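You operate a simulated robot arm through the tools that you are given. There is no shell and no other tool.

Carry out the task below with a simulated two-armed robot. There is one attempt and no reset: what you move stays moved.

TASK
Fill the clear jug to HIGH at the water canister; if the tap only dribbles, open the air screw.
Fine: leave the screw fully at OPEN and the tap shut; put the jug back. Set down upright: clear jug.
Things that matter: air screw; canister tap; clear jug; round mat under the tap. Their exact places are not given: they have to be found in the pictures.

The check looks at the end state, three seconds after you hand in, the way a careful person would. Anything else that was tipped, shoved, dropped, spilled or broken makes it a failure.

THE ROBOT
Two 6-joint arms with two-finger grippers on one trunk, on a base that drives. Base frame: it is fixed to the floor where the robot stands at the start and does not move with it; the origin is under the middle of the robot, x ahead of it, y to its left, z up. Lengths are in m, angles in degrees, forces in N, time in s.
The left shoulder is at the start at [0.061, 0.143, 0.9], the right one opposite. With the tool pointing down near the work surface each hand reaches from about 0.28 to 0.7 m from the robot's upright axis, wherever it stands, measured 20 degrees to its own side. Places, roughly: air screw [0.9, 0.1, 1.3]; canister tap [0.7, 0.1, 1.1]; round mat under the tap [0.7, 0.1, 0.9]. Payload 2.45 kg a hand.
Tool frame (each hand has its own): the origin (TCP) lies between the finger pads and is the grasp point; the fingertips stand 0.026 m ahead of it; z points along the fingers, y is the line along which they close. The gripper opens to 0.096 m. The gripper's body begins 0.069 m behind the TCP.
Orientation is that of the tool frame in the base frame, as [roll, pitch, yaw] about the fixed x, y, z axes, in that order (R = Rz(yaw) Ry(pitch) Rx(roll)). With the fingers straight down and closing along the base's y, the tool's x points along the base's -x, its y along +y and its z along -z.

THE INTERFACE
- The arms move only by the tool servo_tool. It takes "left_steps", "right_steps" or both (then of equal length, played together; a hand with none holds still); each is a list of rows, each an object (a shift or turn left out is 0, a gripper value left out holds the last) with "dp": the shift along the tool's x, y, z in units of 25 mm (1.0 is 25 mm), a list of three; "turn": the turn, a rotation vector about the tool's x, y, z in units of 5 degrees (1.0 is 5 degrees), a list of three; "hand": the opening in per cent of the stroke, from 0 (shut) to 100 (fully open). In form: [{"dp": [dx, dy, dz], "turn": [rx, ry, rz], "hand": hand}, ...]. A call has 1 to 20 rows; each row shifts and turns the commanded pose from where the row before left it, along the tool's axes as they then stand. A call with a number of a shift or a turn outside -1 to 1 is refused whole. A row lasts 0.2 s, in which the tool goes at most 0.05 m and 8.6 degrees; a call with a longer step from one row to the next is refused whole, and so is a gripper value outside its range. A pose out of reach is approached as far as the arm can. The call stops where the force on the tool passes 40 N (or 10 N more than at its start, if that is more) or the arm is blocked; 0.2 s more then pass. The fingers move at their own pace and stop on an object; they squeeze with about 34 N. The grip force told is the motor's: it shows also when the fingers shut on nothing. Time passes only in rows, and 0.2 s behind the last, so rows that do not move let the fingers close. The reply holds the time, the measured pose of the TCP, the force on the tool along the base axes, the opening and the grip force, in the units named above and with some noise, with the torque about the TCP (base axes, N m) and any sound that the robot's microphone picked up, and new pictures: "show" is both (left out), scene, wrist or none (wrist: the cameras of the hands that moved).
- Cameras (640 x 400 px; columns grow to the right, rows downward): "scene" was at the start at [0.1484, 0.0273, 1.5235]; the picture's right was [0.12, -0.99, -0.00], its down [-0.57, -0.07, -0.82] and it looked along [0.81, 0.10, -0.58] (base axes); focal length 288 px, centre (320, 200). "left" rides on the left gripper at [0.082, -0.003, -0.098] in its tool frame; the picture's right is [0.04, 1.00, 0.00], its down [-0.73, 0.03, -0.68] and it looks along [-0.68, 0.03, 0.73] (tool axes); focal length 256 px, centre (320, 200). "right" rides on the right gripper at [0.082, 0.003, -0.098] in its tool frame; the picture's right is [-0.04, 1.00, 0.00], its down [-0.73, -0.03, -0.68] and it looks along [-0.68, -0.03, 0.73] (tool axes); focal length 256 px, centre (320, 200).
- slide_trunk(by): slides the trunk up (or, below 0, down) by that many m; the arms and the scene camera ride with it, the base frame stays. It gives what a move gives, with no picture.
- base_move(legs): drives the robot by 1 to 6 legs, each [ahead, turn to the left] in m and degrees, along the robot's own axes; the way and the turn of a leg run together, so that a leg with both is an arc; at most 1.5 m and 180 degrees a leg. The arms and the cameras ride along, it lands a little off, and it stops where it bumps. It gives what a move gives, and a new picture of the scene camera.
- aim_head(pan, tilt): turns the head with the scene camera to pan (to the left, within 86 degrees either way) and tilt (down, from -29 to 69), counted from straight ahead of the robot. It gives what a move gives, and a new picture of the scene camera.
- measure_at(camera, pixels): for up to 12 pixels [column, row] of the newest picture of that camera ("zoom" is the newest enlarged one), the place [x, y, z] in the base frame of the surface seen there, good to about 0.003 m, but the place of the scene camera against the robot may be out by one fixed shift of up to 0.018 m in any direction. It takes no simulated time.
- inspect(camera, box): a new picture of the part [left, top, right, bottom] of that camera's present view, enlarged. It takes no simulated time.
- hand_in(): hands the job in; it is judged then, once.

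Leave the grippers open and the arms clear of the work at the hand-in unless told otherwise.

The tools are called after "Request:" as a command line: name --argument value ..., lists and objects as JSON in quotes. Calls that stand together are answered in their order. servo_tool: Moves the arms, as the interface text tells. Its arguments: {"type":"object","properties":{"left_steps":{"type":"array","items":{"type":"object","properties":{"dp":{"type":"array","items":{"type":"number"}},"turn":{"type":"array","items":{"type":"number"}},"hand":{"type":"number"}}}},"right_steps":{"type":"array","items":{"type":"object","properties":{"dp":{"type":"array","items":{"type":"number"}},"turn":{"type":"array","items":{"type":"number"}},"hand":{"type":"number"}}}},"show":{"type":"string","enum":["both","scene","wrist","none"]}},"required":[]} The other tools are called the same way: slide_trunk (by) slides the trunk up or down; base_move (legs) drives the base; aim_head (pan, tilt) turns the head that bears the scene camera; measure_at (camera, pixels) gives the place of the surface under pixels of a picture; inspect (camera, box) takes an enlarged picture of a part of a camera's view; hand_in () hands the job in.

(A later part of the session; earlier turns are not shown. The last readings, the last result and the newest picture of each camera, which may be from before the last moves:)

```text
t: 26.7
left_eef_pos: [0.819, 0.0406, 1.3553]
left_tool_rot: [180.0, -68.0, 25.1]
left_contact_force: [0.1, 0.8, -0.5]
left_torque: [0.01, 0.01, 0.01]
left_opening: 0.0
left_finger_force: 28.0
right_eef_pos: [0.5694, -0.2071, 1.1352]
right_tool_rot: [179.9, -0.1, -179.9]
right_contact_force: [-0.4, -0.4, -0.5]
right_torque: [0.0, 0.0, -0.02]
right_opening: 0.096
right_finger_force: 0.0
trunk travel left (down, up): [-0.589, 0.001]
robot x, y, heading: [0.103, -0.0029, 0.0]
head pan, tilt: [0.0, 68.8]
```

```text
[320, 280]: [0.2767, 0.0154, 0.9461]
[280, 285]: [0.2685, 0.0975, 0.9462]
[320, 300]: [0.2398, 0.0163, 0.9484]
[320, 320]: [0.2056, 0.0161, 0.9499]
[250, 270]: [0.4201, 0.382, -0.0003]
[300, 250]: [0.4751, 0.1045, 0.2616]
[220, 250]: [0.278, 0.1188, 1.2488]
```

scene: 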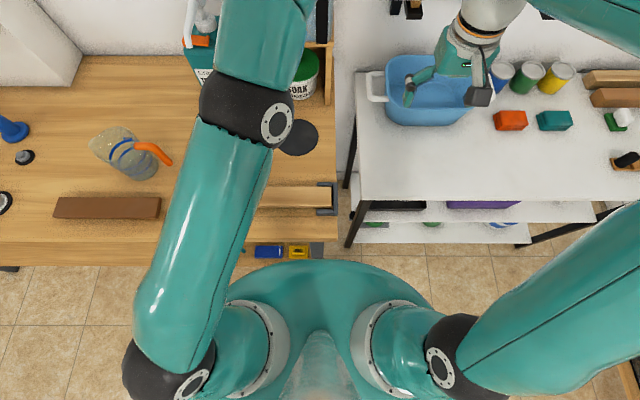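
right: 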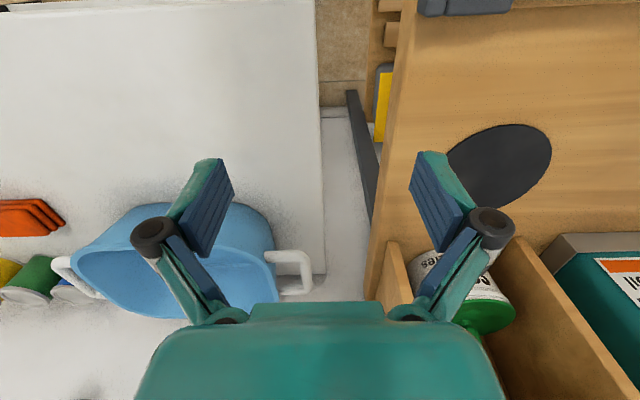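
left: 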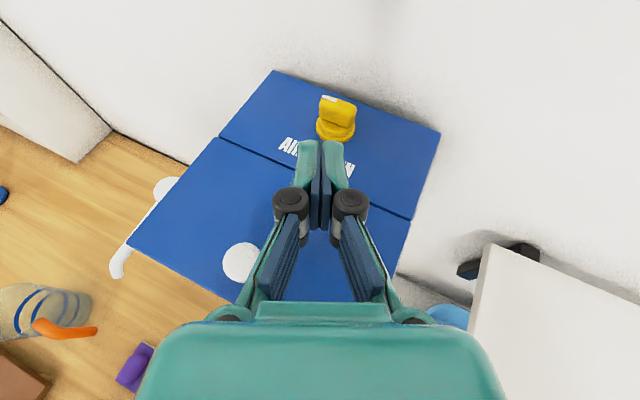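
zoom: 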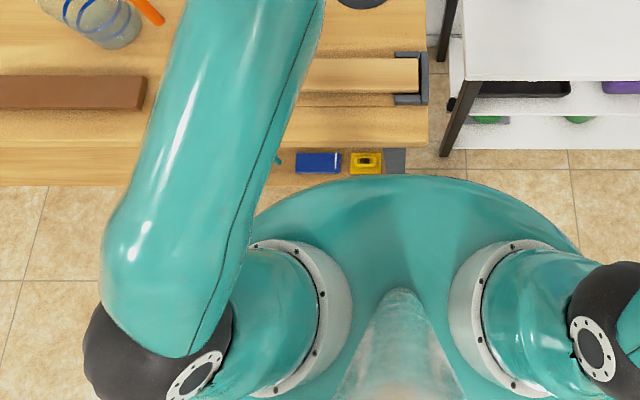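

Body front is about x 0.31, bench edge 0.38, so only ~0.045 m more is safe; turning the robot 20° right also brings the left shoulder forward. First I back the left hand off from the lid.

Request:
servo_tool --left_steps '[{"dp": [0.5, 0, -0.8]}, {"dp": [0, -0.8, -1]}, {"dp": [0, -0.8, -1]}, {"dp": [0, -0.8, -1]}, {"dp": [0, -0.8, -1]}, {"dp": [0, -0.8, -1]}, {"dp": [0, -0.8, -1]}, {"dp": [0, -0.8, -1]}]'

Request:
aim_head --pan -60 --tilt 45

```text
t: 28.5
left_eef_pos: [0.5972, 0.0953, 1.438]
left_tool_rot: [179.7, -68.0, 25.2]
left_contact_force: [-0.4, 0.7, -1.3]
left_torque: [0.0, 0.04, -0.02]
left_opening: 0.0002
left_finger_force: 28.4
left hand out of reach, approached as far as the arm can: row 1
right_eef_pos: [0.5679, -0.207, 1.1368]
right_tool_rot: [180.0, 0.0, -179.8]
right_contact_force: [0.0, 0.2, -0.1]
right_torque: [0.02, -0.02, -0.01]
right_opening: 0.0959
right_finger_force: 0.1
trunk travel left (down, up): [-0.589, 0.001]
robot x, y, heading: [0.0985, 0.0005, 0.0]
head pan, tilt: [0.0, 68.8]
```

scene: 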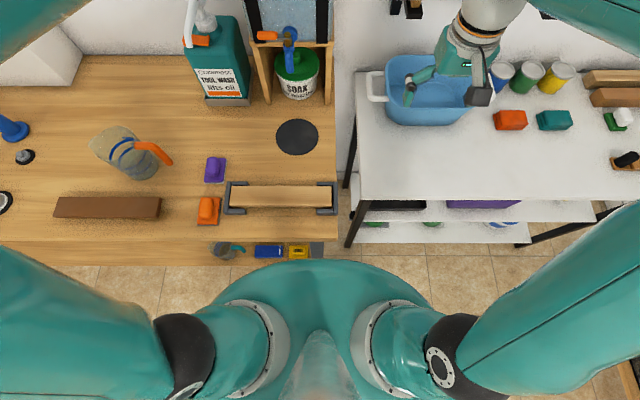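
left: 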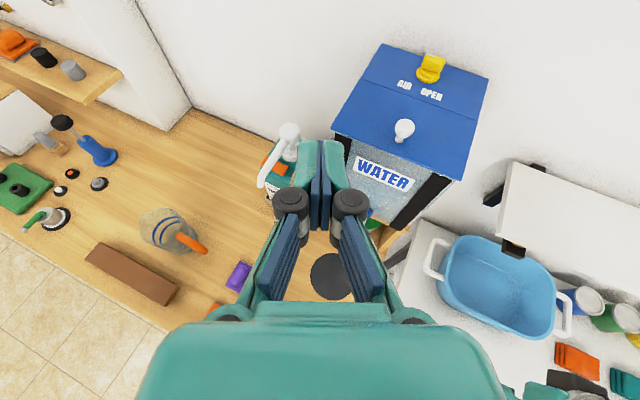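

```text
t: 29.8
left_eef_pos: [0.5984, 0.0941, 1.4393]
left_tool_rot: [179.9, -68.0, 25.3]
left_contact_force: [-0.1, 0.1, 0.2]
left_torque: [0.01, 0.01, 0.01]
left_opening: 0.0001
left_finger_force: 28.4
right_eef_pos: [0.5698, -0.207, 1.1356]
right_tool_rot: [180.0, 0.0, -179.9]
right_contact_force: [-0.6, -0.2, 0.0]
right_torque: [-0.02, 0.01, -0.05]
right_opening: 0.0961
right_finger_force: 0.0
trunk travel left (down, up): [-0.589, 0.001]
robot x, y, heading: [0.1004, -0.004, 0.0]
head pan, tilt: [-60.0, 45.0]
```

scene: 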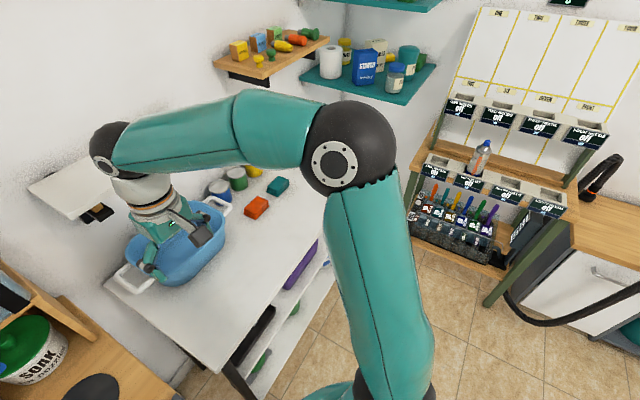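

The right elbow has free space to swing. I drive 0.04 m ahead and then turn 20° right.

Request:
base_move --legs '[[0.04, 0], [0, -20]]'

Request:
aim_head --pan 20 --tilt 30

```text
t: 30.8
left_eef_pos: [0.6274, 0.0938, 1.4395]
left_tool_rot: [180.0, -68.0, 25.2]
left_contact_force: [0.4, 0.1, -1.0]
left_torque: [-0.02, 0.01, 0.01]
left_opening: 0.0003
left_finger_force: 28.5
right_eef_pos: [0.5985, -0.2073, 1.1373]
right_tool_rot: [180.0, -0.1, -179.8]
right_contact_force: [-0.3, -0.2, 0.4]
right_torque: [-0.02, -0.04, -0.01]
right_opening: 0.096
right_finger_force: 0.1
trunk travel left (down, up): [-0.589, 0.001]
robot x, y, heading: [0.1306, 0.0003, 0.2]
head pan, tilt: [-60.0, 45.0]
stopped in leg 1: the robot was blocked; the commanded pose is now the measured one
```

scene: 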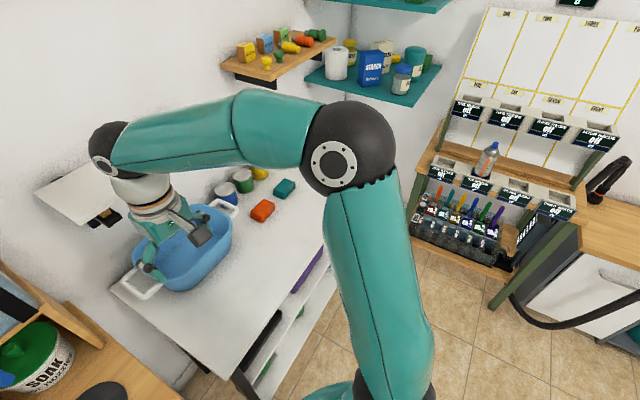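

```text
t: 32.3
left_eef_pos: [0.6263, 0.0947, 1.4389]
left_tool_rot: [179.9, -68.0, 25.3]
left_contact_force: [-0.5, -0.1, 0.5]
left_torque: [-0.01, 0.04, -0.04]
left_opening: 0.0
left_finger_force: 28.5
right_eef_pos: [0.5982, -0.2075, 1.1374]
right_tool_rot: [179.9, 0.0, -179.9]
right_contact_force: [0.0, 0.4, -1.0]
right_torque: [-0.03, -0.02, 0.0]
right_opening: 0.0961
right_finger_force: 0.0
trunk travel left (down, up): [-0.589, 0.001]
robot x, y, heading: [0.1284, 0.0004, 0.5]
head pan, tilt: [20.0, 30.0]
```

scene: 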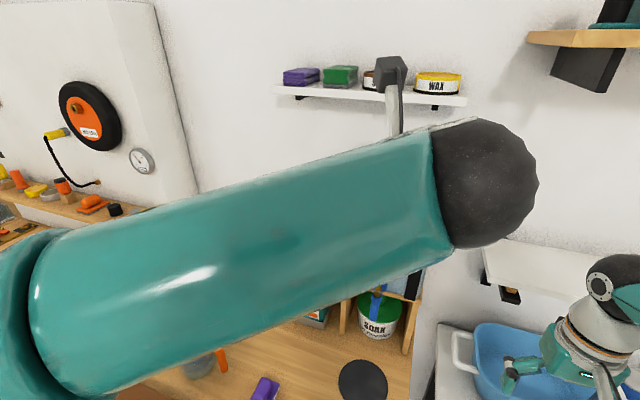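

The base bumped after 0.03 m. I back off 0.015 m to be free and then turn right by 25°.

Request:
base_move --legs '[[-0.015, 0], [0, -25]]'

Request:
aim_head --pan 30 --tilt 35

```text
t: 34.5
left_eef_pos: [0.569, -0.1054, 1.4398]
left_tool_rot: [179.9, -68.1, 0.7]
left_contact_force: [0.3, -1.0, 0.7]
left_torque: [-0.01, 0.0, -0.02]
left_opening: 0.0
left_finger_force: 29.1
right_eef_pos: [0.4177, -0.3672, 1.1376]
right_tool_rot: [179.8, -0.1, 155.6]
right_contact_force: [0.2, -0.2, -0.3]
right_torque: [0.02, 0.0, 0.0]
right_opening: 0.0959
right_finger_force: 0.1
trunk travel left (down, up): [-0.589, 0.001]
robot x, y, heading: [0.0724, 0.006, -16.1]
head pan, tilt: [20.0, 30.0]
```

scene: 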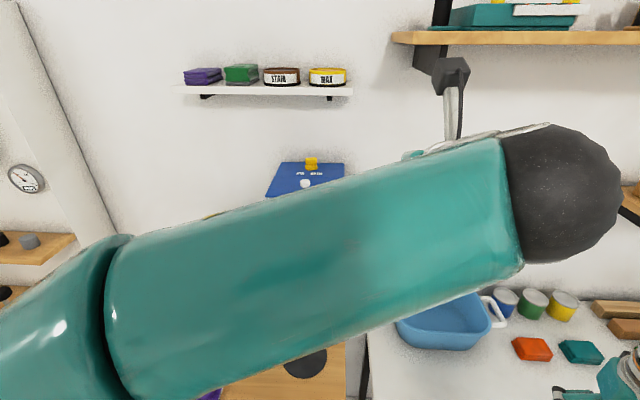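

```text
t: 35.2
left_eef_pos: [0.5692, -0.104, 1.4387]
left_tool_rot: [179.9, -68.1, 0.6]
left_contact_force: [-0.2, -0.6, -0.2]
left_torque: [0.02, -0.01, 0.0]
left_opening: 0.0003
left_finger_force: 28.4
right_eef_pos: [0.4184, -0.366, 1.1388]
right_tool_rot: [179.9, 0.0, 155.7]
right_contact_force: [0.2, 0.0, 0.0]
right_torque: [0.01, 0.01, 0.01]
right_opening: 0.0961
right_finger_force: 0.1
trunk travel left (down, up): [-0.589, 0.001]
robot x, y, heading: [0.0746, 0.0014, -15.9]
head pan, tilt: [30.0, 35.0]
```

scene: 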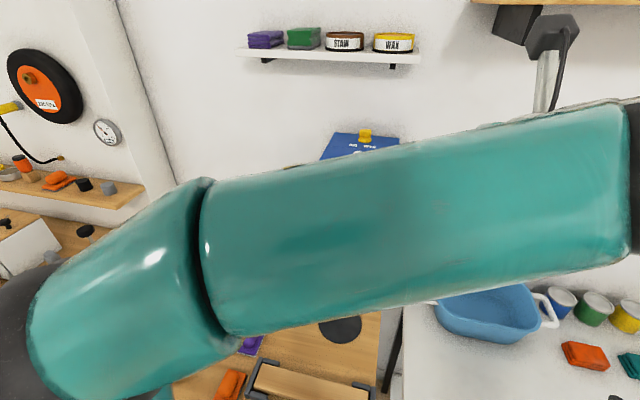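

The readings of heading (−16°) and hand yaw (turned 25°) disagree, so I check with fixed points: the screw at (365,137), mat (341,328), bench edge and shelf.

Request:
measure_at --camera "scene" --pixels '[[365, 133], [341, 328], [240, 47], [420, 52], [250, 345], [377, 390]]'

Request:
servo_tool --left_steps '[{"dp": [0, 0, 0]}]' --show "wrist"

```text
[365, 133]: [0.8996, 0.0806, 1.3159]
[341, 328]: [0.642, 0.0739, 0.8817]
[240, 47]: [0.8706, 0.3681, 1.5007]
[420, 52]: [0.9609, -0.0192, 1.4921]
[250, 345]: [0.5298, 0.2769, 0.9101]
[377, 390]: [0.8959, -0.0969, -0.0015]
```

```text
t: 35.6
left_eef_pos: [0.5699, -0.1043, 1.4388]
left_tool_rot: [180.0, -68.1, 0.5]
left_contact_force: [-0.4, -0.2, -0.9]
left_torque: [0.0, 0.03, 0.01]
left_opening: 0.0002
left_finger_force: 28.7
right_eef_pos: [0.4185, -0.3668, 1.1392]
right_tool_rot: [179.9, 0.0, 155.7]
right_contact_force: [-0.5, 0.0, -0.3]
right_torque: [-0.03, -0.02, -0.02]
right_opening: 0.0963
right_finger_force: 0.1
trunk travel left (down, up): [-0.589, 0.001]
robot x, y, heading: [0.075, 0.0044, -16.0]
head pan, tilt: [30.0, 35.0]
```

left: 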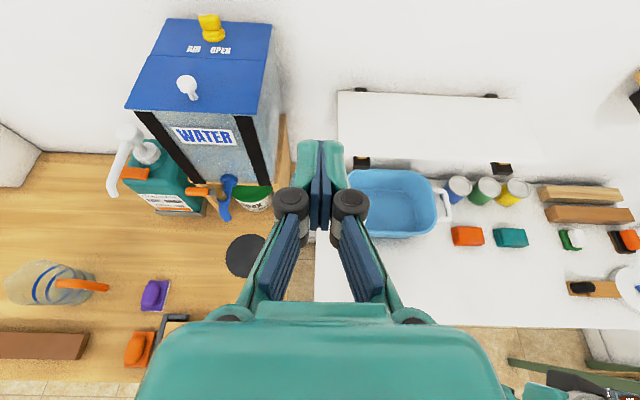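

The scene camera still agrees on the screw. I check the same with the wrist camera: screw at (211,25), knob (187,82).

Request:
measure_at --camera "left" --pixels '[[210, 23], [213, 33], [187, 82], [192, 190], [205, 192], [225, 185], [226, 212], [245, 255], [266, 270]]'

Request:
inspect --camera "left" --box '[100, 0, 300, 240]'

```text
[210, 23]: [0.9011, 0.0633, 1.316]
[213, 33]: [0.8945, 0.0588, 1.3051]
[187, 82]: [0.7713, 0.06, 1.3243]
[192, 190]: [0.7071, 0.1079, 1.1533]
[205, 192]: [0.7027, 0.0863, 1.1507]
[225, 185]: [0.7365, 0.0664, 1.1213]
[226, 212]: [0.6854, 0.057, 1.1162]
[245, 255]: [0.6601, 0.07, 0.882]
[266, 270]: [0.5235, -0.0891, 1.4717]
```

```text
1.67 times, centred on (200, 120) of left
```

zoom: 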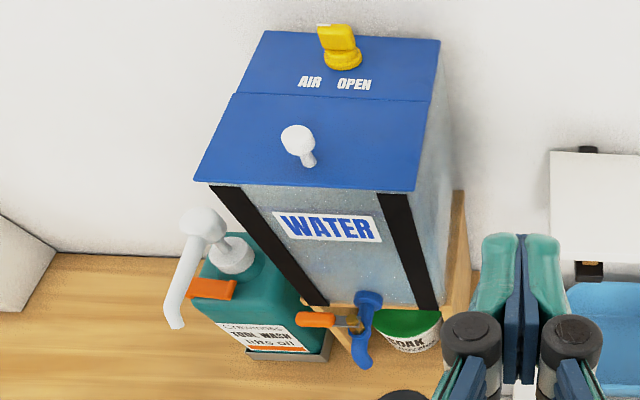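

Wrist camera agrees with its earlier readings, so poses are sound. The robot stands farther back than planned (x 0.075). I drive 0.045 m ahead along its present heading and turn 12° more right.

Request:
base_move --legs '[[0.045, 0], [0, -12]]'

```text
t: 36.2
left_eef_pos: [0.5706, -0.1036, 1.4408]
left_tool_rot: [180.0, -68.1, 0.6]
left_contact_force: [-0.5, 0.2, 0.7]
left_torque: [0.0, -0.05, -0.01]
left_opening: 0.0001
left_finger_force: 28.4
right_eef_pos: [0.4189, -0.3659, 1.1381]
right_tool_rot: [-180.0, 0.0, 155.6]
right_contact_force: [-0.1, 0.0, 0.3]
right_torque: [0.0, -0.02, 0.02]
right_opening: 0.096
right_finger_force: 0.1
trunk travel left (down, up): [-0.589, 0.001]
robot x, y, heading: [0.0738, 0.006, -16.0]
head pan, tilt: [30.0, 35.0]
stopped in leg 1: the robot was blocked; the commanded pose is now the measured one
```

scene: 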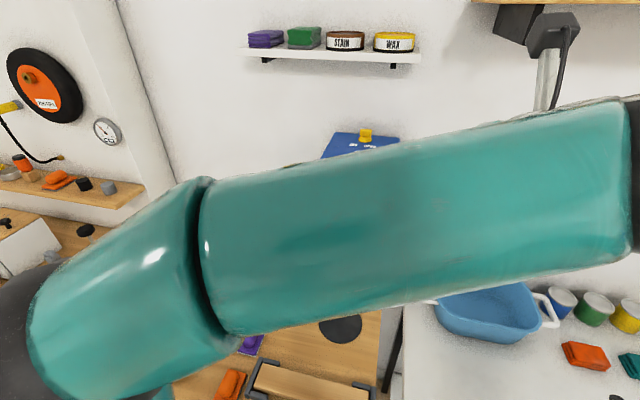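

Blocked at once: turned like this, a corner of the base touches. I back off 0.08 m, turn back left, and look at the floor space to the right where the bench ends.

Request:
base_move --legs '[[-0.08, 0], [0, 16]]'

Request:
aim_head --pan -15 --tilt 65

```text
t: 38.4
left_eef_pos: [0.5002, 0.0679, 1.4405]
left_tool_rot: [179.8, -68.2, 17.6]
left_contact_force: [0.9, -0.2, 0.6]
left_torque: [-0.02, 0.0, 0.01]
left_opening: 0.0001
left_finger_force: 29.4
right_eef_pos: [0.4315, -0.2263, 1.1396]
right_tool_rot: [-180.0, 0.0, 172.6]
right_contact_force: [-0.4, -0.3, -0.7]
right_torque: [-0.02, -0.02, 0.02]
right_opening: 0.096
right_finger_force: 0.1
trunk travel left (down, up): [-0.589, 0.001]
robot x, y, heading: [-0.003, 0.0173, 0.9]
head pan, tilt: [30.0, 35.0]
```

scene: 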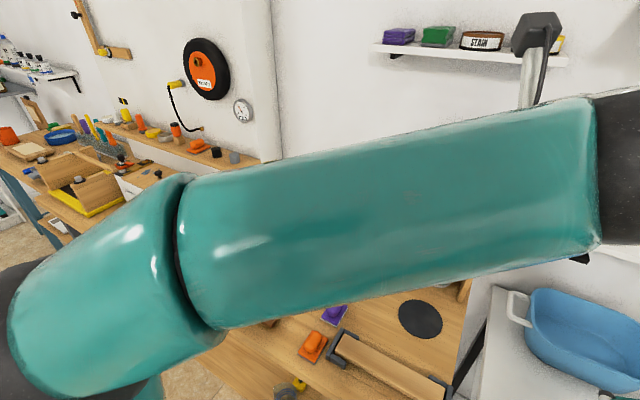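

```text
t: 39.5
left_eef_pos: [0.5017, 0.0677, 1.4417]
left_tool_rot: [179.8, -68.0, 17.5]
left_contact_force: [-0.7, -0.1, -0.1]
left_torque: [0.0, 0.01, 0.04]
left_opening: 0.0001
left_finger_force: 28.4
right_eef_pos: [0.4335, -0.2262, 1.1391]
right_tool_rot: [-180.0, 0.0, 172.5]
right_contact_force: [-0.1, -0.1, 0.0]
right_torque: [0.01, -0.02, -0.03]
right_opening: 0.096
right_finger_force: 0.0
trunk travel left (down, up): [-0.589, 0.001]
robot x, y, heading: [-0.0067, 0.0152, 1.0]
head pan, tilt: [-15.0, 65.0]
```

scene: 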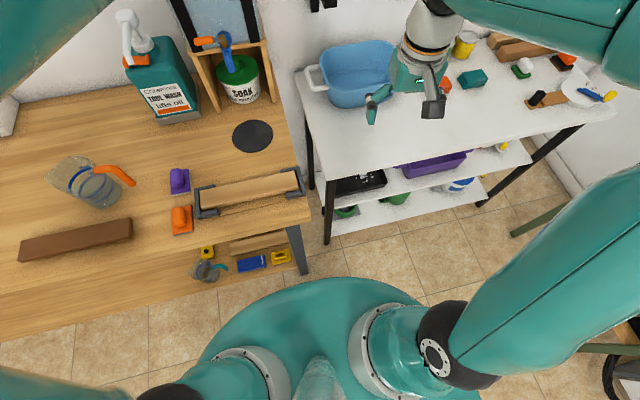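

The heading reading (1°) and the hand yaw don't match, likely odometry slip from the bump. I check fixed points again: the mat (252,136), jug handle, bench edge, and the floor gap.

Request:
measure_at --camera "scene" --pixels '[[252, 136], [115, 172], [311, 217], [100, 320], [295, 250], [328, 220], [328, 165], [305, 75], [585, 120], [485, 200], [330, 240], [380, 280]]'

Request:
inspect --camera "scene" --box '[0, 80, 340, 320]'

```text
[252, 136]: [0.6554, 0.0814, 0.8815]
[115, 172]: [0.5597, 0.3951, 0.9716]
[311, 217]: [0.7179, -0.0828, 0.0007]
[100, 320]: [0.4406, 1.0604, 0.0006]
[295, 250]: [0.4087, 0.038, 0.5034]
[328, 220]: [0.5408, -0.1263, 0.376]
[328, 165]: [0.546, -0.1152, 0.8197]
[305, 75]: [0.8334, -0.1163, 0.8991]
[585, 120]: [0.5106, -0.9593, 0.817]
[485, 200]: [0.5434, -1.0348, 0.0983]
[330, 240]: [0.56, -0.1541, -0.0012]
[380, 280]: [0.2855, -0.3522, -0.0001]
```

```text
1.67 times, centred on (170, 200) of scene
```

zoom: 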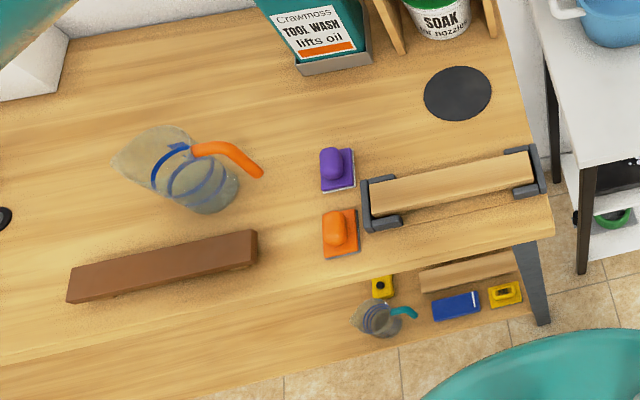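

All fixed points still read the same, so nothing was shifted; only the odometry slipped (true heading about −7°). The white table on the right begins at x≈0.54, y<−0.12, so standing at about (0.22,−0.33) brings the screw well in reach. I look to the right and back-right to check the free space first.

Request:
aim_head --pan -80 --tilt 35

Request:
measure_at --camera "scene" --pixels '[[100, 300], [200, 300], [300, 300], [400, 300], [500, 300], [600, 300], [100, 200], [200, 200], [300, 200], [400, 200], [500, 200], [600, 200]]'

```text
t: 40.9
left_eef_pos: [0.5015, 0.0678, 1.4409]
left_tool_rot: [179.8, -68.0, 17.6]
left_contact_force: [0.0, -0.9, 0.6]
left_torque: [0.01, 0.0, 0.0]
left_opening: 0.0002
left_finger_force: 28.6
right_eef_pos: [0.4318, -0.2271, 1.1401]
right_tool_rot: [-180.0, 0.0, 172.5]
right_contact_force: [0.4, 0.3, 0.2]
right_torque: [0.0, 0.01, -0.01]
right_opening: 0.096
right_finger_force: 0.1
trunk travel left (down, up): [-0.589, 0.001]
robot x, y, heading: [-0.0072, 0.0171, 0.8]
head pan, tilt: [-80.0, 35.0]
```

scene: 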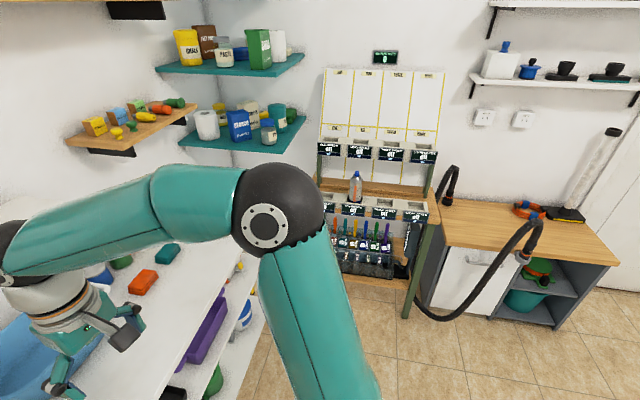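

```text
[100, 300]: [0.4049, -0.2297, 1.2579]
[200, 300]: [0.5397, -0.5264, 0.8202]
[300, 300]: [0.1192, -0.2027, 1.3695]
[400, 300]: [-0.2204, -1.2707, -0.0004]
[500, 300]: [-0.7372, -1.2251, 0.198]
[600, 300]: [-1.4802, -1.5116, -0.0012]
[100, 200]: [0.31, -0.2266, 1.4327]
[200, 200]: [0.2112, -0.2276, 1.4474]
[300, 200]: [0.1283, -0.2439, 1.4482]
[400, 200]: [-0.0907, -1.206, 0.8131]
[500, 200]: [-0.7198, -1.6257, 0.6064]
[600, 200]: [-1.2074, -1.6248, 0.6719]
```

The nearest things are over a metre off. I back 0.04 m, turn right ~73°, drive 0.38 m, and turn back left ~80°.

Request:
base_move --legs '[[-0.04, 0], [0, -73], [0.38, 0], [0, 80]]'

Request:
aim_head --pan 5 --tilt 55

```text
t: 51.2
left_eef_pos: [0.5562, -0.2363, 1.4399]
left_tool_rot: [179.9, -68.0, 23.6]
left_contact_force: [1.0, -0.9, 0.3]
left_torque: [0.02, -0.05, -0.01]
left_opening: 0.0
left_finger_force: 28.5
right_eef_pos: [0.5211, -0.5371, 1.1389]
right_tool_rot: [-179.9, -0.2, 178.5]
right_contact_force: [0.1, 0.0, -0.6]
right_torque: [0.02, 0.03, -0.01]
right_opening: 0.096
right_finger_force: 0.0
trunk travel left (down, up): [-0.589, 0.001]
robot x, y, heading: [0.0616, -0.3635, 6.3]
head pan, tilt: [-80.0, 35.0]
```

scene: 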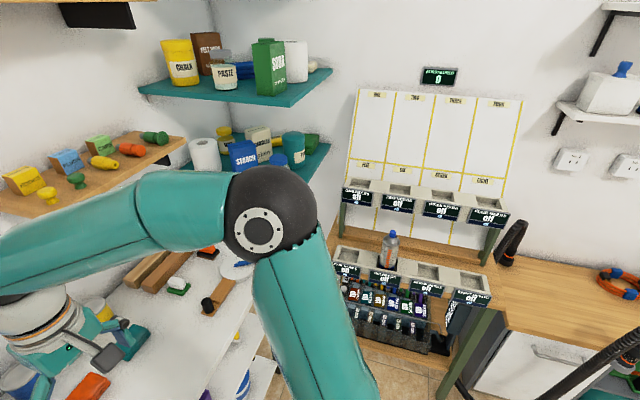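

```text
t: 52.8
left_eef_pos: [0.5563, -0.2352, 1.4422]
left_tool_rot: [179.7, -68.1, 23.6]
left_contact_force: [-1.0, -0.2, 0.9]
left_torque: [0.03, 0.0, 0.0]
left_opening: 0.0001
left_finger_force: 28.6
right_eef_pos: [0.5197, -0.5364, 1.1398]
right_tool_rot: [180.0, 0.0, 178.7]
right_contact_force: [-0.1, -0.5, -0.3]
right_torque: [-0.03, 0.03, 0.02]
right_opening: 0.0961
right_finger_force: 0.0
trunk travel left (down, up): [-0.589, 0.001]
robot x, y, heading: [0.0621, -0.3602, 6.7]
head pan, tilt: [5.0, 55.0]
```

scene: 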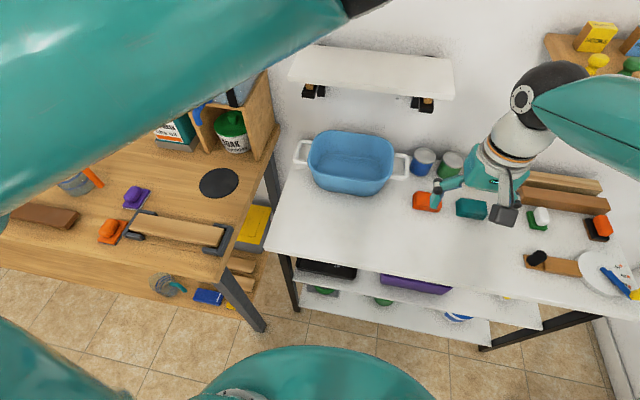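

The robot now stands at about (0.056,−0.315). I pull the right hand back 0.1 m and then drive 0.16 m ahead.

Request:
servo_tool --right_steps '[{"dp": [1, 0, 0]}, {"dp": [1, 0, 0]}, {"dp": [1, 0, 0]}, {"dp": [1, 0, 0]}]' --show "none"

Request:
base_move --legs '[[0.16, 0]]'

```text
t: 53.8
left_eef_pos: [0.5548, -0.2361, 1.4413]
left_tool_rot: [179.8, -68.1, 23.7]
left_contact_force: [-0.9, -1.0, -0.1]
left_torque: [-0.01, -0.03, 0.04]
left_opening: 0.0
left_finger_force: 28.0
right_eef_pos: [0.4184, -0.5373, 1.1388]
right_tool_rot: [179.9, 0.1, 178.5]
right_contact_force: [0.1, -0.1, -0.8]
right_torque: [0.0, 0.0, 0.0]
right_opening: 0.0963
right_finger_force: 0.0
trunk travel left (down, up): [-0.589, 0.001]
robot x, y, heading: [0.0607, -0.3622, 6.6]
head pan, tilt: [5.0, 55.0]
```

```text
t: 55.3
left_eef_pos: [0.7226, -0.2157, 1.4408]
left_tool_rot: [179.9, -68.0, 23.8]
left_contact_force: [0.0, 0.1, -1.0]
left_torque: [0.02, -0.02, 0.0]
left_opening: 0.0
left_finger_force: 28.4
right_eef_pos: [0.5839, -0.5169, 1.1374]
right_tool_rot: [-180.0, -0.1, 178.6]
right_contact_force: [0.3, -1.0, -0.5]
right_torque: [0.0, 0.07, -0.01]
right_opening: 0.0961
right_finger_force: 0.1
trunk travel left (down, up): [-0.589, 0.001]
robot x, y, heading: [0.2257, -0.3461, 6.6]
head pan, tilt: [5.0, 55.0]
```

scene: 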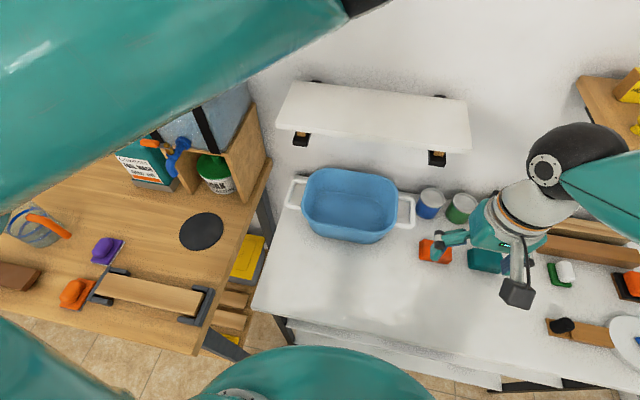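

Clear drive. Now the left hand at (0.72,−0.22,1.44) goes over the lid to a spot before the screw, still high.

Request:
servo_tool --left_steps '[{"dp": [0.11, -0.82, 0.75]}, {"dp": [0.11, -0.82, 0.75]}, {"dp": [0.11, -0.82, 0.75]}, {"dp": [0.11, -0.82, 0.75]}, {"dp": [0.11, -0.82, 0.75]}, {"dp": [0.11, -0.82, 0.75]}, {"dp": [0.11, -0.82, 0.75]}, {"dp": [0.11, -0.82, 0.75]}, {"dp": [0.11, -0.82, 0.75]}]'

Request:
aim_head --pan 25 --tilt 18

```text
t: 57.3
left_eef_pos: [0.7993, 0.0225, 1.4018]
left_tool_rot: [179.8, -67.9, 23.8]
left_contact_force: [-0.7, 0.3, 0.6]
left_torque: [-0.01, 0.01, 0.02]
left_opening: 0.0
left_finger_force: 28.1
right_eef_pos: [0.5836, -0.5169, 1.1383]
right_tool_rot: [180.0, 0.0, 178.6]
right_contact_force: [-0.9, -0.7, 0.4]
right_torque: [-0.01, -0.01, 0.01]
right_opening: 0.0958
right_finger_force: 0.0
trunk travel left (down, up): [-0.589, 0.001]
robot x, y, heading: [0.2272, -0.3446, 6.9]
head pan, tilt: [5.0, 55.0]
```

scene: 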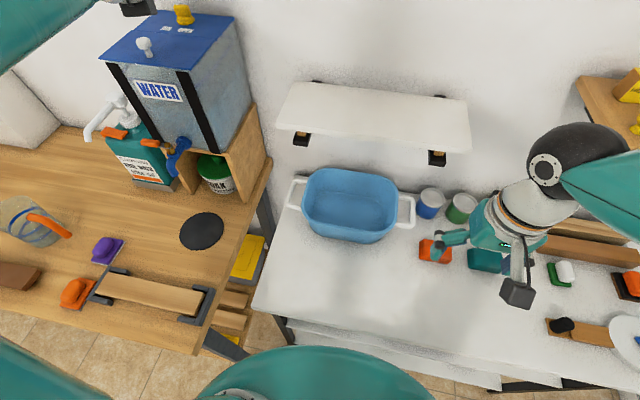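
left: 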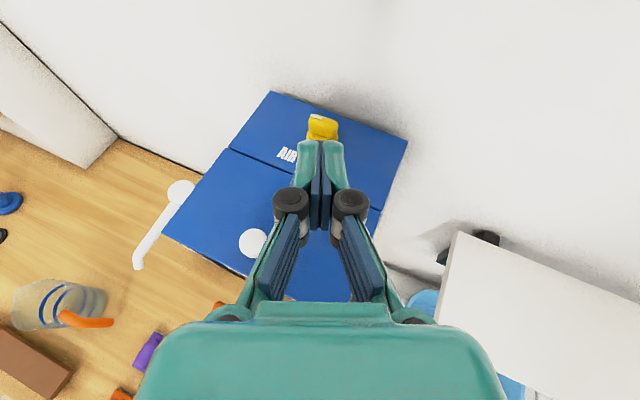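

```text
t: 58.3
left_eef_pos: [0.7993, 0.022, 1.4019]
left_tool_rot: [179.8, -68.0, 23.7]
left_contact_force: [-0.1, 0.2, -0.2]
left_torque: [0.01, 0.02, -0.01]
left_opening: 0.0002
left_finger_force: 28.7
right_eef_pos: [0.5829, -0.5171, 1.1371]
right_tool_rot: [179.9, -0.1, 178.6]
right_contact_force: [0.1, -0.2, -0.9]
right_torque: [0.01, 0.0, -0.02]
right_opening: 0.096
right_finger_force: 0.1
trunk travel left (down, up): [-0.589, 0.001]
robot x, y, heading: [0.2251, -0.3451, 6.6]
head pan, tilt: [25.0, 18.0]
```

scene: 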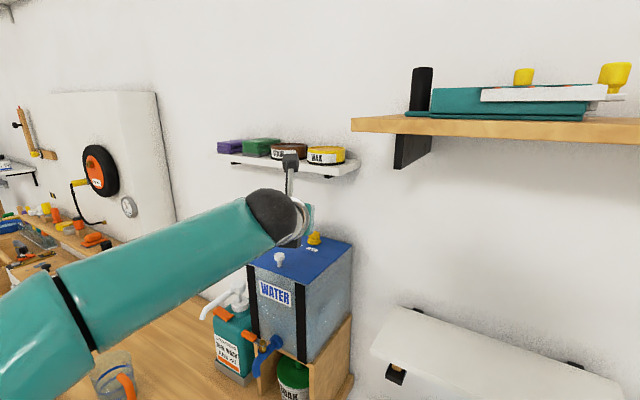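

In reach now. I go closer to the front right of the wing, to about (0.86,0.035,1.345), and look.

Request:
measure_at --camera "left" --pixels '[[322, 120], [312, 122], [335, 128], [320, 135]]'

Request:
servo_tool --left_steps '[{"dp": [-0.3, 0.13, 0.78]}, {"dp": [-0.3, 0.13, 0.78]}, {"dp": [-0.3, 0.13, 0.78]}, {"dp": [-0.3, 0.13, 0.78]}]'

Request:
inspect --camera "left" --box '[240, 80, 400, 200]'

Request:
inspect --camera "scene" --box '[220, 130, 380, 290]'

```text
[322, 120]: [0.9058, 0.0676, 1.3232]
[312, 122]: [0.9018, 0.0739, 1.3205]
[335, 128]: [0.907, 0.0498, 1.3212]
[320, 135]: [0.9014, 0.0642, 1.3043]
```

```text
t: 59.3
left_eef_pos: [0.8603, 0.0327, 1.3433]
left_tool_rot: [179.8, -68.0, 23.8]
left_contact_force: [-0.8, -0.5, 0.1]
left_torque: [0.01, 0.04, -0.05]
left_opening: 0.0
left_finger_force: 28.1
right_eef_pos: [0.5828, -0.517, 1.1383]
right_tool_rot: [-179.9, 0.0, 178.6]
right_contact_force: [-0.5, 0.6, -0.5]
right_torque: [-0.01, 0.04, -0.01]
right_opening: 0.0958
right_finger_force: 0.0
trunk travel left (down, up): [-0.589, 0.001]
robot x, y, heading: [0.2246, -0.3448, 6.6]
head pan, tilt: [25.0, 18.0]
```

scene: 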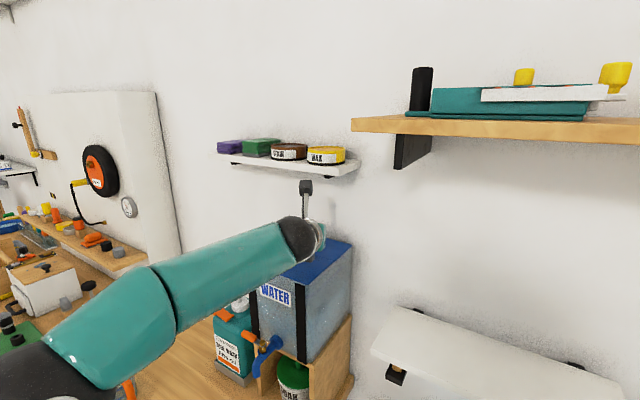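
left: 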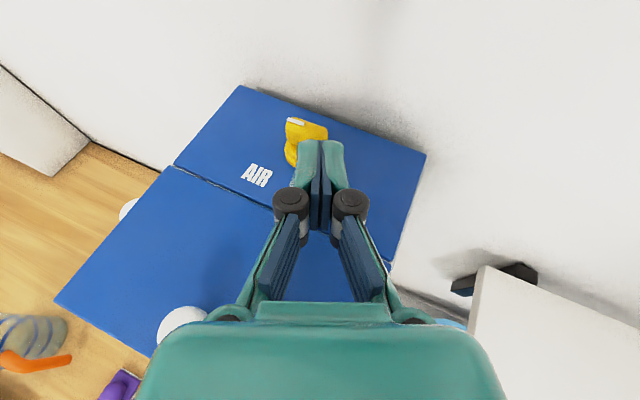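

```text
3.33 times, centred on (320, 140) of left
```

zoom: 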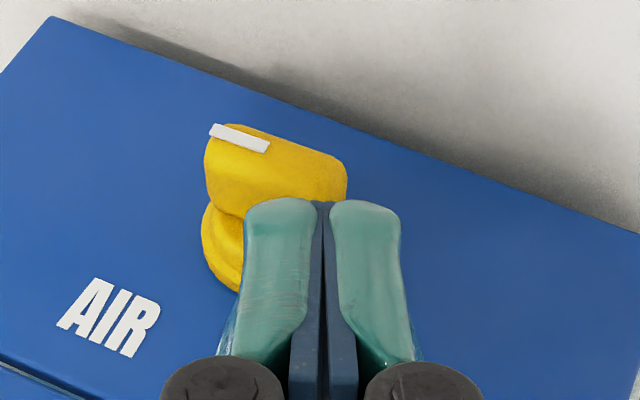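

```text
2.50 times, centred on (300, 210) of scene
```

zoom: 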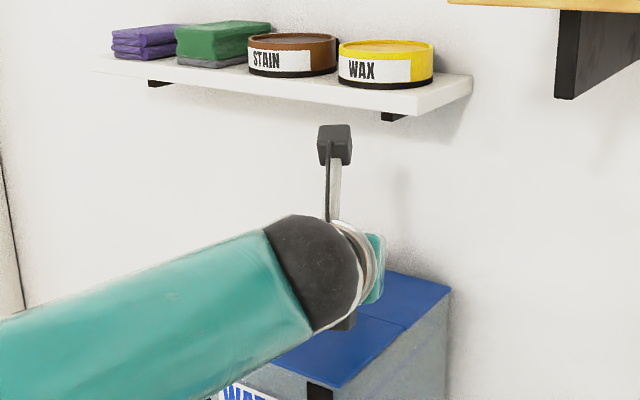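

The fingertips are aimed at the wing's right half. I lower by 16 mm to wing height and advance 18 mm toward it.

Request:
servo_tool --left_steps '[{"dp": [-0.3, 0, 0.12]}, {"dp": [-0.3, 0, 0.12]}, {"dp": [0.08, 0.097, 0.204]}, {"dp": [0.08, 0.097, 0.204]}, {"dp": [0.08, 0.097, 0.204]}]' --show "wrist"

Request:
inspect --camera "left" --box '[240, 80, 400, 200]'

```text
t: 60.5
left_eef_pos: [0.8793, 0.0334, 1.3288]
left_tool_rot: [179.9, -68.1, 23.6]
left_contact_force: [0.7, -0.5, -0.4]
left_torque: [-0.02, 0.01, -0.02]
left_opening: 0.0002
left_finger_force: 28.6
right_eef_pos: [0.5839, -0.5168, 1.1379]
right_tool_rot: [180.0, 0.0, 178.6]
right_contact_force: [0.2, 0.3, -0.3]
right_torque: [0.02, 0.01, -0.01]
right_opening: 0.0962
right_finger_force: 0.1
trunk travel left (down, up): [-0.589, 0.001]
robot x, y, heading: [0.2233, -0.343, 6.8]
head pan, tilt: [25.0, 18.0]
```

left: 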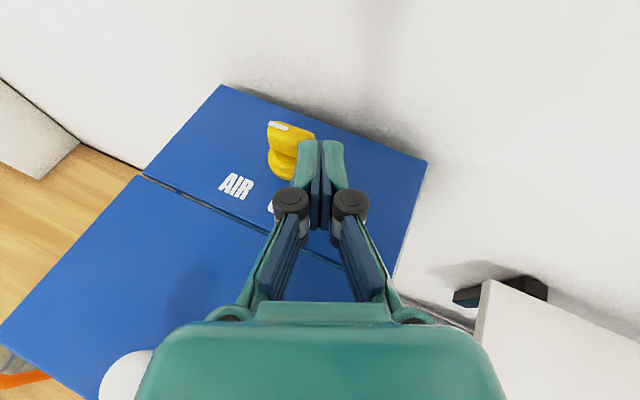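

```text
3.33 times, centred on (320, 140) of left
```

zoom: 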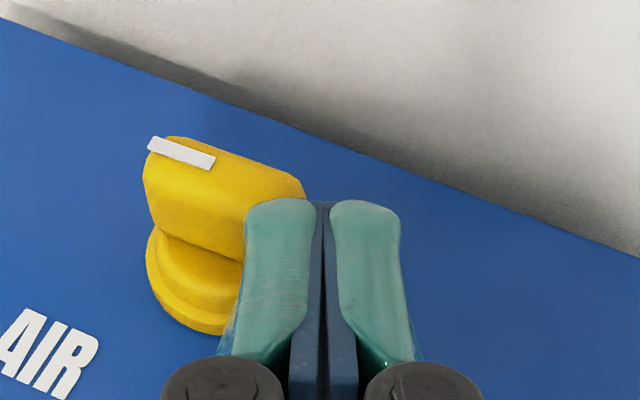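

Left fingertip is just before the wing's right end. I push 12 mm ahead and see whether the wing turns.

Request:
servo_tool --left_steps '[{"dp": [0.055, 0.065, 0.136]}, {"dp": [0.055, 0.065, 0.136]}, {"dp": [0.055, 0.065, 0.136]}]' --show "none"

Request:
inspect --camera "left" --box '[240, 80, 400, 200]'

```text
t: 61.3
left_eef_pos: [0.8905, 0.0292, 1.3309]
left_tool_rot: [180.0, -68.0, 23.5]
left_contact_force: [1.0, -6.8, 0.3]
left_torque: [0.0, -0.01, -0.09]
left_opening: 0.0001
left_finger_force: 28.1
right_eef_pos: [0.5835, -0.5187, 1.1379]
right_tool_rot: [179.9, 0.1, 178.6]
right_contact_force: [-0.3, -0.7, 0.0]
right_torque: [0.02, -0.01, 0.02]
right_opening: 0.0961
right_finger_force: 0.1
trunk travel left (down, up): [-0.589, 0.001]
robot x, y, heading: [0.2261, -0.3443, 6.3]
head pan, tilt: [25.0, 18.0]
```

```text
3.33 times, centred on (320, 140) of left
```

zoom: 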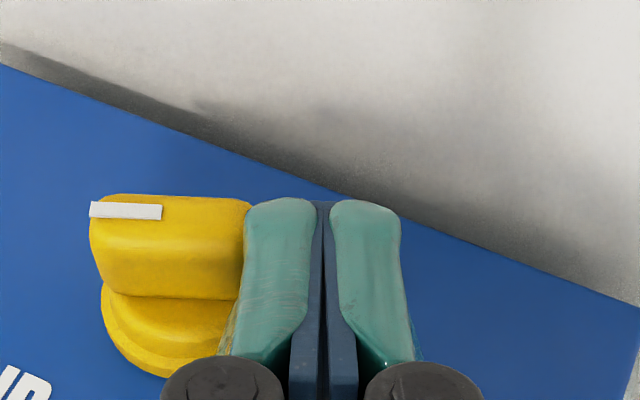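

The screw turned about 24° and the fingertip then slipped beside the wing's end. I retract 18 mm, shift 7 mm left, and push again.

Request:
servo_tool --left_steps '[{"dp": [-0.082, -0.097, -0.204]}, {"dp": [-0.082, -0.097, -0.204]}, {"dp": [-0.082, -0.097, -0.204]}, {"dp": [0.04, -0.256, 0.105]}, {"dp": [0.082, 0.097, 0.204]}, {"dp": [0.082, 0.097, 0.204]}]' --show "none"

Request:
inspect --camera "left" --box '[240, 80, 400, 200]'

```text
t: 62.7
left_eef_pos: [0.8833, 0.0392, 1.3279]
left_tool_rot: [179.8, -68.1, 23.7]
left_contact_force: [0.1, 0.6, 0.4]
left_torque: [0.02, -0.02, 0.01]
left_opening: 0.0001
left_finger_force: 28.1
right_eef_pos: [0.5831, -0.5178, 1.1375]
right_tool_rot: [180.0, -0.1, 178.5]
right_contact_force: [-1.3, 0.0, 0.4]
right_torque: [-0.02, -0.01, -0.02]
right_opening: 0.096
right_finger_force: 0.1
trunk travel left (down, up): [-0.589, 0.001]
robot x, y, heading: [0.2242, -0.3395, 6.4]
head pan, tilt: [25.0, 18.0]
```

```text
3.33 times, centred on (320, 140) of left
```

zoom: 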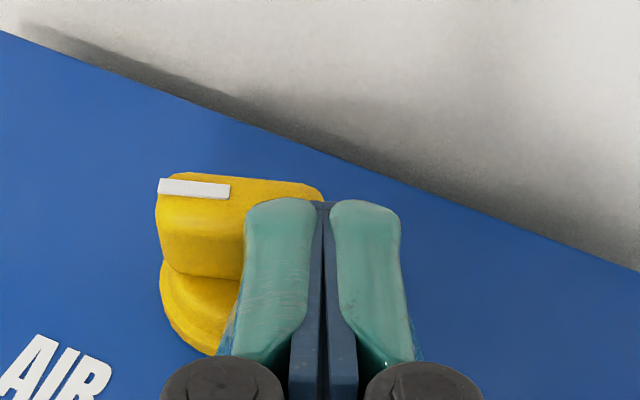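

Now the left fingertip covers the right half of the wing. I push 14 mm further.

Request:
servo_tool --left_steps '[{"dp": [0.055, 0.065, 0.136]}, {"dp": [0.055, 0.065, 0.136]}, {"dp": [0.055, 0.065, 0.136]}, {"dp": [0.03, 0.03, 0.068]}]' --show "none"

Request:
inspect --camera "left" --box '[240, 80, 400, 200]'

```text
t: 63.7
left_eef_pos: [0.8974, 0.0388, 1.3289]
left_tool_rot: [179.8, -68.0, 23.6]
left_contact_force: [-1.1, -0.4, 0.5]
left_torque: [0.0, 0.0, -0.01]
left_opening: 0.0
left_finger_force: 28.5
right_eef_pos: [0.5837, -0.5165, 1.1382]
right_tool_rot: [179.9, 0.0, 178.7]
right_contact_force: [-0.9, 0.1, -0.5]
right_torque: [0.01, 0.01, -0.01]
right_opening: 0.0959
right_finger_force: 0.2
trunk travel left (down, up): [-0.589, 0.001]
robot x, y, heading: [0.2273, -0.3416, 6.7]
head pan, tilt: [25.0, 18.0]
```

```text
3.33 times, centred on (320, 140) of left
```

zoom: 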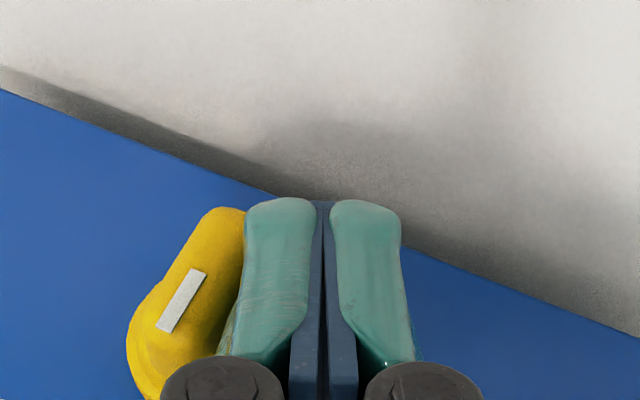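

The screw has turned to almost a quarter turn with the mark toward the front. I now push gently left (+y) in 2 mm steps against its far end to feel for a stop.

Request:
servo_tool --left_steps '[{"dp": [0.012, -0.073, 0.03]}, {"dp": [0.012, -0.073, 0.03]}]' --show "none"

Request:
inspect --camera "left" --box '[240, 80, 400, 200]'

```text
t: 64.3
left_eef_pos: [0.8977, 0.0405, 1.3302]
left_tool_rot: [179.9, -68.1, 23.6]
left_contact_force: [-4.5, -12.7, -2.0]
left_torque: [-0.06, 0.07, -0.08]
left_opening: 0.0
left_finger_force: 28.8
right_eef_pos: [0.5812, -0.5176, 1.1375]
right_tool_rot: [179.9, 0.0, 178.6]
right_contact_force: [0.0, 0.4, -0.5]
right_torque: [-0.04, -0.03, 0.0]
right_opening: 0.0959
right_finger_force: 0.1
trunk travel left (down, up): [-0.589, 0.001]
robot x, y, heading: [0.2238, -0.3406, 6.7]
head pan, tilt: [25.0, 18.0]
```

```text
3.33 times, centred on (320, 140) of left
```

zoom: 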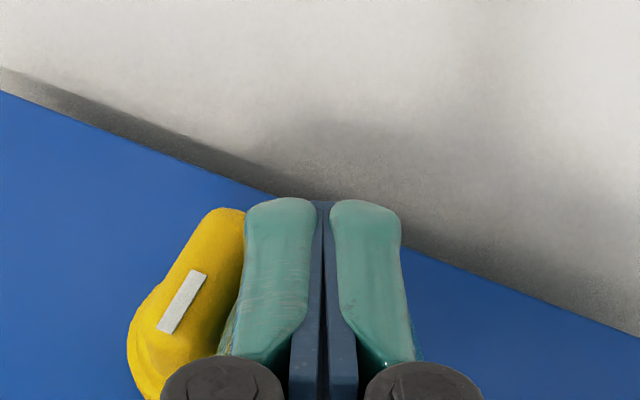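

The push met 13 N without any turn: likely the stop. I back off the fingers and look at the mark from a clear view.

Request:
servo_tool --left_steps '[{"dp": [-0.02, 0.22, -0.09]}, {"dp": [0.25, 0.11, -0.6]}, {"dp": [0.25, 0.1, -1]}, {"dp": [0.25, 0.1, -1]}, {"dp": [0.25, 0.1, -1]}, {"dp": [0.25, 0, -1]}]' --show "wrist"

Request:
inspect --camera "left" --box '[260, 80, 400, 170]'

```text
t: 65.7
left_eef_pos: [0.8125, -0.0125, 1.401]
left_tool_rot: [179.8, -68.1, 23.8]
left_contact_force: [-0.7, 0.1, 0.0]
left_torque: [0.0, -0.01, 0.03]
left_opening: 0.0
left_finger_force: 28.4
right_eef_pos: [0.5828, -0.5172, 1.1385]
right_tool_rot: [179.8, 0.0, 178.6]
right_contact_force: [0.0, -0.2, 0.2]
right_torque: [-0.05, -0.03, 0.01]
right_opening: 0.0959
right_finger_force: 0.0
trunk travel left (down, up): [-0.589, 0.001]
robot x, y, heading: [0.2243, -0.3435, 6.9]
head pan, tilt: [25.0, 18.0]
```

left: 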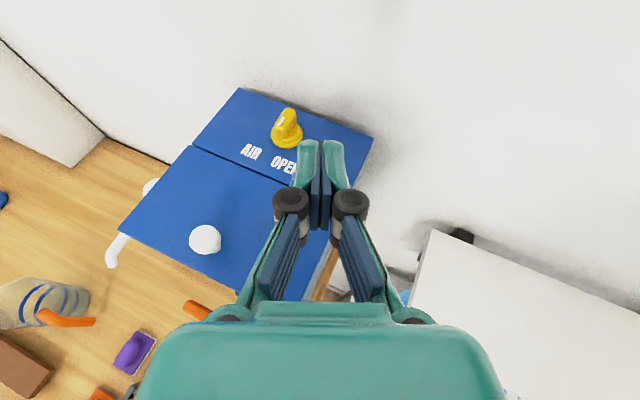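

```text
4.44 times, centred on (330, 125) of left
```

zoom: 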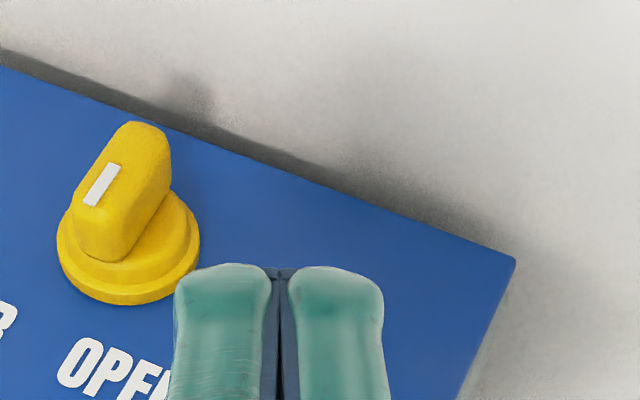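

The mark now points toward the gap in "AIR  OPEN". I measure the mark's ends and the wing to get its angle.

Request:
measure_at --camera "zoom" --pixels '[[116, 165], [90, 204], [103, 185], [140, 130], [85, 198], [160, 140], [118, 215], [7, 310], [70, 370], [128, 128]]'

```text
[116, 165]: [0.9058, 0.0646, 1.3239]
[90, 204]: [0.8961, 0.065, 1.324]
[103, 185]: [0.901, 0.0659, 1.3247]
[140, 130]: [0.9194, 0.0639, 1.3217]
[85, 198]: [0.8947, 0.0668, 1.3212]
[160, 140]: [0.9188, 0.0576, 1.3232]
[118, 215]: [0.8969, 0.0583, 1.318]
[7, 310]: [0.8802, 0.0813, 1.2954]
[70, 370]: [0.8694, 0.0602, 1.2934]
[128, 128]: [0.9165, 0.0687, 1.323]
```

The mark lies along −x within ~2°. To be sure it is at the stop, I go back along the same path and press once more, 2 mm further than before, watching the force.

Request:
servo_tool --left_steps '[{"dp": [-0.25, 0, 1]}, {"dp": [-0.25, -0.1, 1]}, {"dp": [-0.25, -0.1, 1]}, {"dp": [-0.25, -0.1, 1]}, {"dp": [-0.25, -0.11, 0.6]}, {"dp": [0.02, -0.22, 0.09]}, {"dp": [0.02, -0.1, 0.03]}]' --show "none"

Request:
inspect --camera "left" --box '[240, 80, 400, 200]'

```text
t: 67.3
left_eef_pos: [0.8972, 0.0406, 1.3299]
left_tool_rot: [179.8, -68.1, 23.4]
left_contact_force: [-3.4, -18.1, -1.1]
left_torque: [-0.12, 0.07, -0.2]
left_opening: 0.0
left_finger_force: 28.3
right_eef_pos: [0.582, -0.52, 1.1388]
right_tool_rot: [179.8, 0.0, 178.6]
right_contact_force: [-0.6, -0.4, -0.1]
right_torque: [0.01, 0.03, 0.01]
right_opening: 0.096
right_finger_force: 0.1
trunk travel left (down, up): [-0.589, 0.001]
robot x, y, heading: [0.2245, -0.3417, 6.8]
head pan, tilt: [25.0, 18.0]
```

```text
3.33 times, centred on (320, 140) of left
```

zoom: 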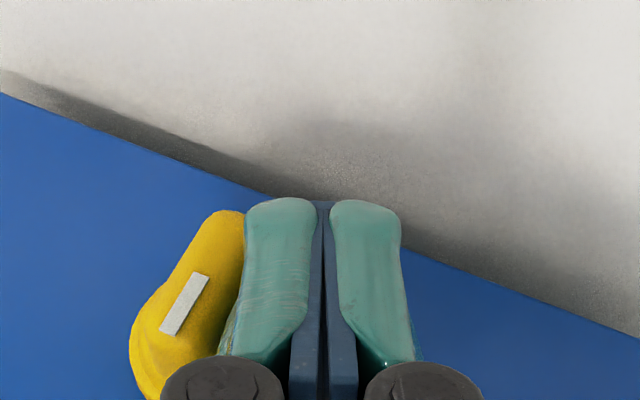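

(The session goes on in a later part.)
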